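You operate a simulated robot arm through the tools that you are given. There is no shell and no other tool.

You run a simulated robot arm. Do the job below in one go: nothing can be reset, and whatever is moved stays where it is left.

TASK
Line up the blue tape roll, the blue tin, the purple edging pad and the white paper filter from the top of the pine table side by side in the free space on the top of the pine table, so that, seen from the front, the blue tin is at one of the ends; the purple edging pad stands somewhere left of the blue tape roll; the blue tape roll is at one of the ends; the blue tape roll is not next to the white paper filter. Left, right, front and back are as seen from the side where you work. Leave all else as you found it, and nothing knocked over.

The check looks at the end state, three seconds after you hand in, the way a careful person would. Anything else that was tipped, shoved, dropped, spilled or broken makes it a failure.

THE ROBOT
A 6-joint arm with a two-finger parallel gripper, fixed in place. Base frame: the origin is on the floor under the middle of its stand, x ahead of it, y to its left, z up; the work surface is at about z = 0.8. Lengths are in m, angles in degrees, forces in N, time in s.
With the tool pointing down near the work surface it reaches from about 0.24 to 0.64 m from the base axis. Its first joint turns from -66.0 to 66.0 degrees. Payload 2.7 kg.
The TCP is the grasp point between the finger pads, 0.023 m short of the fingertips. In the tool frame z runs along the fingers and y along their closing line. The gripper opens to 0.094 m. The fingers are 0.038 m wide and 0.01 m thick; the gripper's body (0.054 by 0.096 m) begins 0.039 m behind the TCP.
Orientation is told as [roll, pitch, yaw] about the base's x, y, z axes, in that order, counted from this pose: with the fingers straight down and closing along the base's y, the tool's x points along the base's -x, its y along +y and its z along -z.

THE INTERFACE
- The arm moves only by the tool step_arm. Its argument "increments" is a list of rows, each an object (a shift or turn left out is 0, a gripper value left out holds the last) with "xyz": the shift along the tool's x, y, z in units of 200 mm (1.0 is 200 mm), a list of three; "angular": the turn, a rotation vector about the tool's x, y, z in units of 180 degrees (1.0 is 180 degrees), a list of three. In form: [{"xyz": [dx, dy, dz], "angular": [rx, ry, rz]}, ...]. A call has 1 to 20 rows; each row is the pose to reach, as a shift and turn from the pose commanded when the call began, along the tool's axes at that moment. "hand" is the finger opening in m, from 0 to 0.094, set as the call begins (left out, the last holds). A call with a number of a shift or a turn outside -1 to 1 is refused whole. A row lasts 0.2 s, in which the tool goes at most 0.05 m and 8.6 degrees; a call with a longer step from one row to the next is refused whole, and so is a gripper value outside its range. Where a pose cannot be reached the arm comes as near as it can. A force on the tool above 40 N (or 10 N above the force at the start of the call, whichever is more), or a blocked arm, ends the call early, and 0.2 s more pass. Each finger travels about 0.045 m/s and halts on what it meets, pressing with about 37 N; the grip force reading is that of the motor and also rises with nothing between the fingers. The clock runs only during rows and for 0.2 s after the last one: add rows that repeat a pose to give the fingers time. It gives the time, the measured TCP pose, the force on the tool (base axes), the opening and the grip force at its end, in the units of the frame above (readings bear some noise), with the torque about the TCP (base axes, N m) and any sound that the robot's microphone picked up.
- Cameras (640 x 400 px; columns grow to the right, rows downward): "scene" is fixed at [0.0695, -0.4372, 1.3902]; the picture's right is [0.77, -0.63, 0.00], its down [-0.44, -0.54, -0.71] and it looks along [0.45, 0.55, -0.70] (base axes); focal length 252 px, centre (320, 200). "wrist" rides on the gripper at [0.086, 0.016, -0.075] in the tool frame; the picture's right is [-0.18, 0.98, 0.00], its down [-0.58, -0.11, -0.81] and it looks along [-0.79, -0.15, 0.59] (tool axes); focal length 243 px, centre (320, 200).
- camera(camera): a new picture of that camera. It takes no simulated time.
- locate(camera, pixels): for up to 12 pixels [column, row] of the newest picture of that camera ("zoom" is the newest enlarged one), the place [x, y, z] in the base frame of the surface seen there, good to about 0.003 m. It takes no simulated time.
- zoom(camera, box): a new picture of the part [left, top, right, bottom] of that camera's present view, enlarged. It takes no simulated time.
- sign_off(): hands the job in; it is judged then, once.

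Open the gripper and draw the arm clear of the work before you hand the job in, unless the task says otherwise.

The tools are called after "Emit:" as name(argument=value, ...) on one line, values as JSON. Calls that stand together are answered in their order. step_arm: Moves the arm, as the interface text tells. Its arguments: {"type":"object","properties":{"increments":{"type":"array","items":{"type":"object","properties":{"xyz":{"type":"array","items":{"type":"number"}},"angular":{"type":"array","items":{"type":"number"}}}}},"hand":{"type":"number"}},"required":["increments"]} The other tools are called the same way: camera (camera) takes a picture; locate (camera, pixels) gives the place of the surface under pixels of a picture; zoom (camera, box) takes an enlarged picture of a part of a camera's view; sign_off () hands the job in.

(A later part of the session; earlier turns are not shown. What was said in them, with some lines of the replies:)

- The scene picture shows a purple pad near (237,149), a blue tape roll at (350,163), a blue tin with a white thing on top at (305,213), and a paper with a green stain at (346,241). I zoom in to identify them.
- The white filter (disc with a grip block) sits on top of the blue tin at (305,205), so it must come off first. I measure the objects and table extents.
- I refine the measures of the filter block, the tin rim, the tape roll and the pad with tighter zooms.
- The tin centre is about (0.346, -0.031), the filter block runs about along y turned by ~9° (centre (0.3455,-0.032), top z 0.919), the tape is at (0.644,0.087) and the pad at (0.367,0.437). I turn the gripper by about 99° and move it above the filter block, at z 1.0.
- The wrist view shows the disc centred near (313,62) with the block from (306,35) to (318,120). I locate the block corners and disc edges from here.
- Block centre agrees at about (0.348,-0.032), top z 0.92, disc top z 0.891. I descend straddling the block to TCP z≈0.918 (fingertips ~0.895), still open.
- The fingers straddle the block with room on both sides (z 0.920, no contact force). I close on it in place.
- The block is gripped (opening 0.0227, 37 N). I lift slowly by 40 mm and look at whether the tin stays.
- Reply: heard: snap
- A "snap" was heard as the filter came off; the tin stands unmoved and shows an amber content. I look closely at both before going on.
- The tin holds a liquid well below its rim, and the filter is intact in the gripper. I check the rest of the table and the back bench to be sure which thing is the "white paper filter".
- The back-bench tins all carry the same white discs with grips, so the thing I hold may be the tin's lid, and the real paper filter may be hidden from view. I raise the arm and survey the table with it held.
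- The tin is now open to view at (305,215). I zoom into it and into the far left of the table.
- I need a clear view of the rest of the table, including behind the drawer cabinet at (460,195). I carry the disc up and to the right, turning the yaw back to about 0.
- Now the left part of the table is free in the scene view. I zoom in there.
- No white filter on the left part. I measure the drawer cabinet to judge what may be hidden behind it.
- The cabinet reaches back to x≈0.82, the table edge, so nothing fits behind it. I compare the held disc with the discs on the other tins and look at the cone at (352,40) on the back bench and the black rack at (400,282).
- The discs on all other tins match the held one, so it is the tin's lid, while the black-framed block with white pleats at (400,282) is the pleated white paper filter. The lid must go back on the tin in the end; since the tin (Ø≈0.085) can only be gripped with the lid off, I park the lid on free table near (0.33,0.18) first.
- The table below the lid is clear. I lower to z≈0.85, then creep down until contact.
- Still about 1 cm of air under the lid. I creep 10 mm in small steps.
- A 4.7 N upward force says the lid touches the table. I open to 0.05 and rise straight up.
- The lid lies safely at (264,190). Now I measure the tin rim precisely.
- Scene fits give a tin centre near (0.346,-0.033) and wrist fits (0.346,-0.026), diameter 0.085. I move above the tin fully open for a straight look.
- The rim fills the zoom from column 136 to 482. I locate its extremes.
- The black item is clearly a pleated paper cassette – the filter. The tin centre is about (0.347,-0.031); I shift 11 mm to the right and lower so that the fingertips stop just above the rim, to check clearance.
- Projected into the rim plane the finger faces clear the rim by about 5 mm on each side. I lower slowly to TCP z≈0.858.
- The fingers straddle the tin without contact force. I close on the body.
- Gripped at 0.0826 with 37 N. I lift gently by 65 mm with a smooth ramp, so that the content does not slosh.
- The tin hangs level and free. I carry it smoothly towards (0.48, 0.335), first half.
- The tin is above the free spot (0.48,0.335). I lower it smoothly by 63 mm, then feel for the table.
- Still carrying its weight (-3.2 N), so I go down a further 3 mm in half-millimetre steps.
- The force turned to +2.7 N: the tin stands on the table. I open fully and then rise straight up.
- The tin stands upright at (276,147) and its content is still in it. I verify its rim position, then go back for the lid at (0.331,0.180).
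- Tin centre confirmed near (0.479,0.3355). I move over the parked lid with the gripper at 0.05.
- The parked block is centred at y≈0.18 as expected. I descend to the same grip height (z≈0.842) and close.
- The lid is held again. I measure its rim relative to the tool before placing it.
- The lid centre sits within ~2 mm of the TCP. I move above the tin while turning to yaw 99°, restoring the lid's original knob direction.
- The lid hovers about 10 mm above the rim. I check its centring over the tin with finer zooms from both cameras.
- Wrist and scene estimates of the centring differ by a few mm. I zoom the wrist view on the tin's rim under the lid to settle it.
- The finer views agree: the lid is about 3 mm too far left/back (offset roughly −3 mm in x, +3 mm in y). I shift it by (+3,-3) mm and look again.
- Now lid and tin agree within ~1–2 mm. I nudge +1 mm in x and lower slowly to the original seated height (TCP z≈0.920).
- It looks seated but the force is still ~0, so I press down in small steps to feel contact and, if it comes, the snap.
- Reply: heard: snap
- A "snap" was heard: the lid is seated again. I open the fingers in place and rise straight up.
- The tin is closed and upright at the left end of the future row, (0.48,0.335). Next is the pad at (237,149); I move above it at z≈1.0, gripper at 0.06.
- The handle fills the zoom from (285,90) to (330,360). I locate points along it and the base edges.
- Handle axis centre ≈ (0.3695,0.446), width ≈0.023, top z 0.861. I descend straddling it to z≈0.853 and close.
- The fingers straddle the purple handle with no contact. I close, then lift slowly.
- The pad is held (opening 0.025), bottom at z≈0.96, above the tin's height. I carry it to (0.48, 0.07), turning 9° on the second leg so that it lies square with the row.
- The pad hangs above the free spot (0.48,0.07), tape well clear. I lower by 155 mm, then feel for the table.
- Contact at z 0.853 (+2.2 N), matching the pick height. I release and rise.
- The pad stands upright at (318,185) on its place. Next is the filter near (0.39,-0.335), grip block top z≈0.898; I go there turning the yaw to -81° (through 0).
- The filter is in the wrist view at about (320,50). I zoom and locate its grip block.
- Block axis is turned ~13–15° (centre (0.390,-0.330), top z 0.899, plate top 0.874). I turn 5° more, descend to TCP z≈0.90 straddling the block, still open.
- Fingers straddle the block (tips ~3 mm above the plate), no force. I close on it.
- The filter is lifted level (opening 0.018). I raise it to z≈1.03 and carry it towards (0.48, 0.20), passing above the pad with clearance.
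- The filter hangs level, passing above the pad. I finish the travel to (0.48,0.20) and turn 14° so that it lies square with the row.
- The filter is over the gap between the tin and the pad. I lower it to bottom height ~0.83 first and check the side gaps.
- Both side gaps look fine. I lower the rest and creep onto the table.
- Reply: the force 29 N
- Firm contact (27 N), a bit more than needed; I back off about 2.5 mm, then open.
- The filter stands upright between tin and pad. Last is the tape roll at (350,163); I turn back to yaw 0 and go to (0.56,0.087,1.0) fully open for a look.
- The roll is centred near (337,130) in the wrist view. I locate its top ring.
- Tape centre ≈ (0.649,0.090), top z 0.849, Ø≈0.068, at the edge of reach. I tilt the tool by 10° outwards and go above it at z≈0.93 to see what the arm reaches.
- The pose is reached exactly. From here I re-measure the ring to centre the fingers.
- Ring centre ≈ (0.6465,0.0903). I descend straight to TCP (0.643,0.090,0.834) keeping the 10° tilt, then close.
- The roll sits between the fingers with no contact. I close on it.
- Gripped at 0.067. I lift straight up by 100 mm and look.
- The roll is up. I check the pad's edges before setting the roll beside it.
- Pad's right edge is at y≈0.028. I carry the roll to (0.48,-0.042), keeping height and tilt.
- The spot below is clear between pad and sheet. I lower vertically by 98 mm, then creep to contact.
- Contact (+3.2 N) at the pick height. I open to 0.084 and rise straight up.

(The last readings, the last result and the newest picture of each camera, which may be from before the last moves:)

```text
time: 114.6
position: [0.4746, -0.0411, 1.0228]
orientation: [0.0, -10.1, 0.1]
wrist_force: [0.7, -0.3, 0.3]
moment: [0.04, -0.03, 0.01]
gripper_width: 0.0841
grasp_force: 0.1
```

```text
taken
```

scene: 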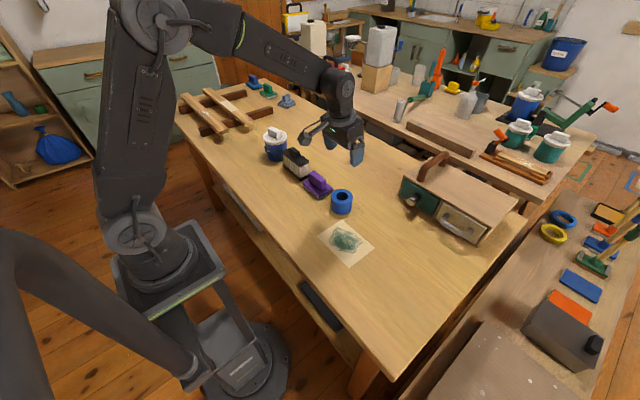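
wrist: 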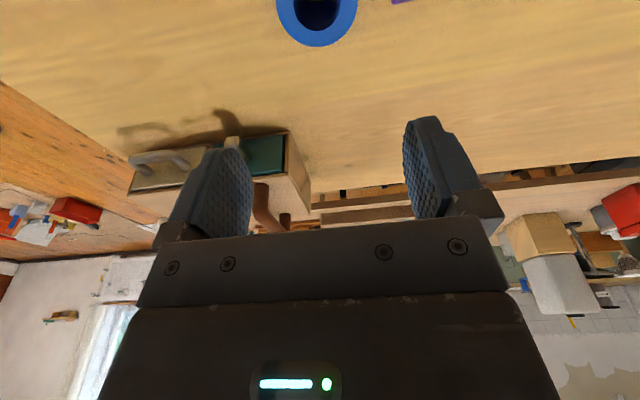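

All four stand in a row. I draw the arm up and back near its start pose, taking out the tilt.

Emit:
step_arm(increments=[{"xyz": [0.05, 0.017, -0.09], "angular": [0, 0.0093, 0]}, {"xyz": [0.098, 0.033, -0.18], "angular": [0, 0.0185, 0]}, {"xyz": [0.147, 0.05, -0.27], "angular": [0, 0.0278, 0]}, {"xyz": [0.195, 0.067, -0.359], "angular": [0, 0.037, 0]}, {"xyz": [0.244, 0.083, -0.449], "angular": [0, 0.0463, 0]}, {"xyz": [0.293, 0.1, -0.539], "angular": [0, 0.0556, 0]}, {"xyz": [0.293, 0.1, -0.539], "angular": [0, 0.0556, 0]}], hand=0.094)

Emit:
camera(camera="scene")

Emit:
zoom(camera="scene", box=[250, 115, 370, 225])

Emit:
locate(camera="zoom", pixels=[[135, 68], [240, 160], [365, 235], [490, 290], [490, 315], [490, 350], [300, 220], [130, 150], [205, 230]])

```text
time: 116.2
position: [0.3996, -0.019, 1.1202]
orientation: [0.0, -0.1, 0.2]
wrist_force: [-0.8, 0.3, 0.6]
moment: [0.01, 0.0, 0.02]
gripper_width: 0.0941
grasp_force: 0.1
```

```text
taken
```

scene: 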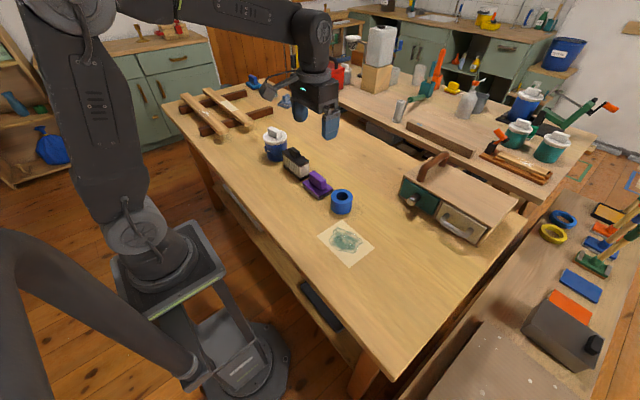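

```text
3.64 times, centred on (310, 170) of scene
```

zoom: 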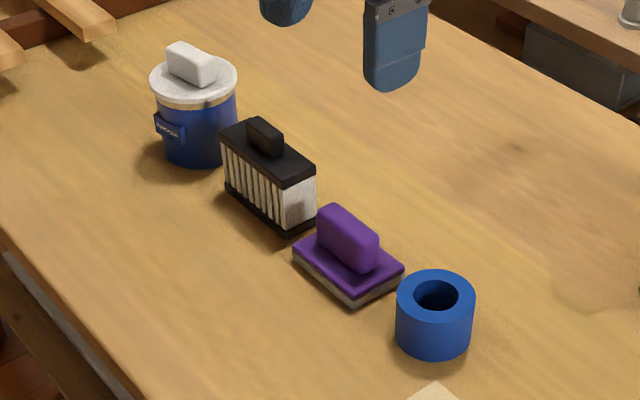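

```text
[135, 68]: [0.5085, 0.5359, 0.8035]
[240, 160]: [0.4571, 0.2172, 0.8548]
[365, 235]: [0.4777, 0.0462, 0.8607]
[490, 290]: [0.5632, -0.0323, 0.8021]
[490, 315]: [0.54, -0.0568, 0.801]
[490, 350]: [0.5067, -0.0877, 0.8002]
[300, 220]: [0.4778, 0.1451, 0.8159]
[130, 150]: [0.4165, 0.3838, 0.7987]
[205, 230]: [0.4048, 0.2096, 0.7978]
```

The order from the left is tin, filter, pad, tape, with gaps of about 3 cm. A last check that the tin's lid is level and seated, and that the sheet and other items are unmoved.

Emit:
zoom(camera="scene", box=[255, 120, 300, 165])

Emit:
locate(camera="zoom", pixels=[[170, 140], [350, 140], [210, 190], [300, 190], [320, 110], [275, 90]])

Emit:
locate(camera="scene", pixels=[[320, 248], [350, 265], [373, 244], [346, 222], [341, 194], [341, 211]])

```text
8.89 times, centred on (278, 142) of scene
```

zoom: 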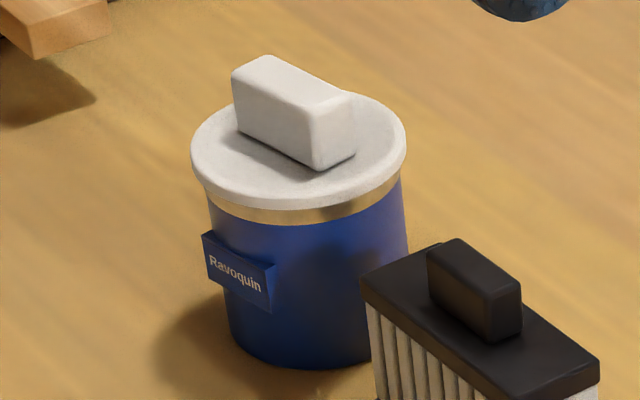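

```text
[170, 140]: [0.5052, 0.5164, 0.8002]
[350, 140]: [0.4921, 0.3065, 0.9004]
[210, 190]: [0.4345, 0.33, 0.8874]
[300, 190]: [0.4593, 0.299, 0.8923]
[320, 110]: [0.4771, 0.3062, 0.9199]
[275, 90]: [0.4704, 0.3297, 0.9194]
```

```text
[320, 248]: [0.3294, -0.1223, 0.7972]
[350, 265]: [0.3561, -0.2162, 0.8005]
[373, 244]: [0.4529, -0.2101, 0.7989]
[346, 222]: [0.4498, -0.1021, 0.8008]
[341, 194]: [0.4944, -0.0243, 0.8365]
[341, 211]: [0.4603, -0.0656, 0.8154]
```

The lid is level and seated: its top is at z≈0.919, the same as at the start. The sheet is where it was, the row is complete, and the open gripper is clear of the work, so I hand the job in.

Emit:
sign_off()

```text
The job is handed in.
```

I lined up the four items in a row on the pine table and handed the job in; the result of the check isn't known yet. From left to right, as you see them from the working side, they are the blue tin, the white paper filter, the purple edging pad and the blue tape roll. The gaps between them are about 3 cm.

- **Which item is the filter:** I took the black-framed block with white pleats to be the white paper filter. The white disc on the tin matches the discs on the other tins, so I treated it as the tin's lid. If you meant the disc, the row is wrong.
- **The tin was opened:** I took the lid off first, thinking it might be the filter, and found the tin holds an amber liquid. The gripper could only hold the tin with the lid off. I parked the lid on the table, moved the tin level, then pressed the lid back on until it snapped. I saw no spill, and the lid sits level at its original height.
- **Everything else:** the sheet with the green stain measured the same place as before. The cabinet, slats and other pads weren't touched. The gripper is open and clear of the row.
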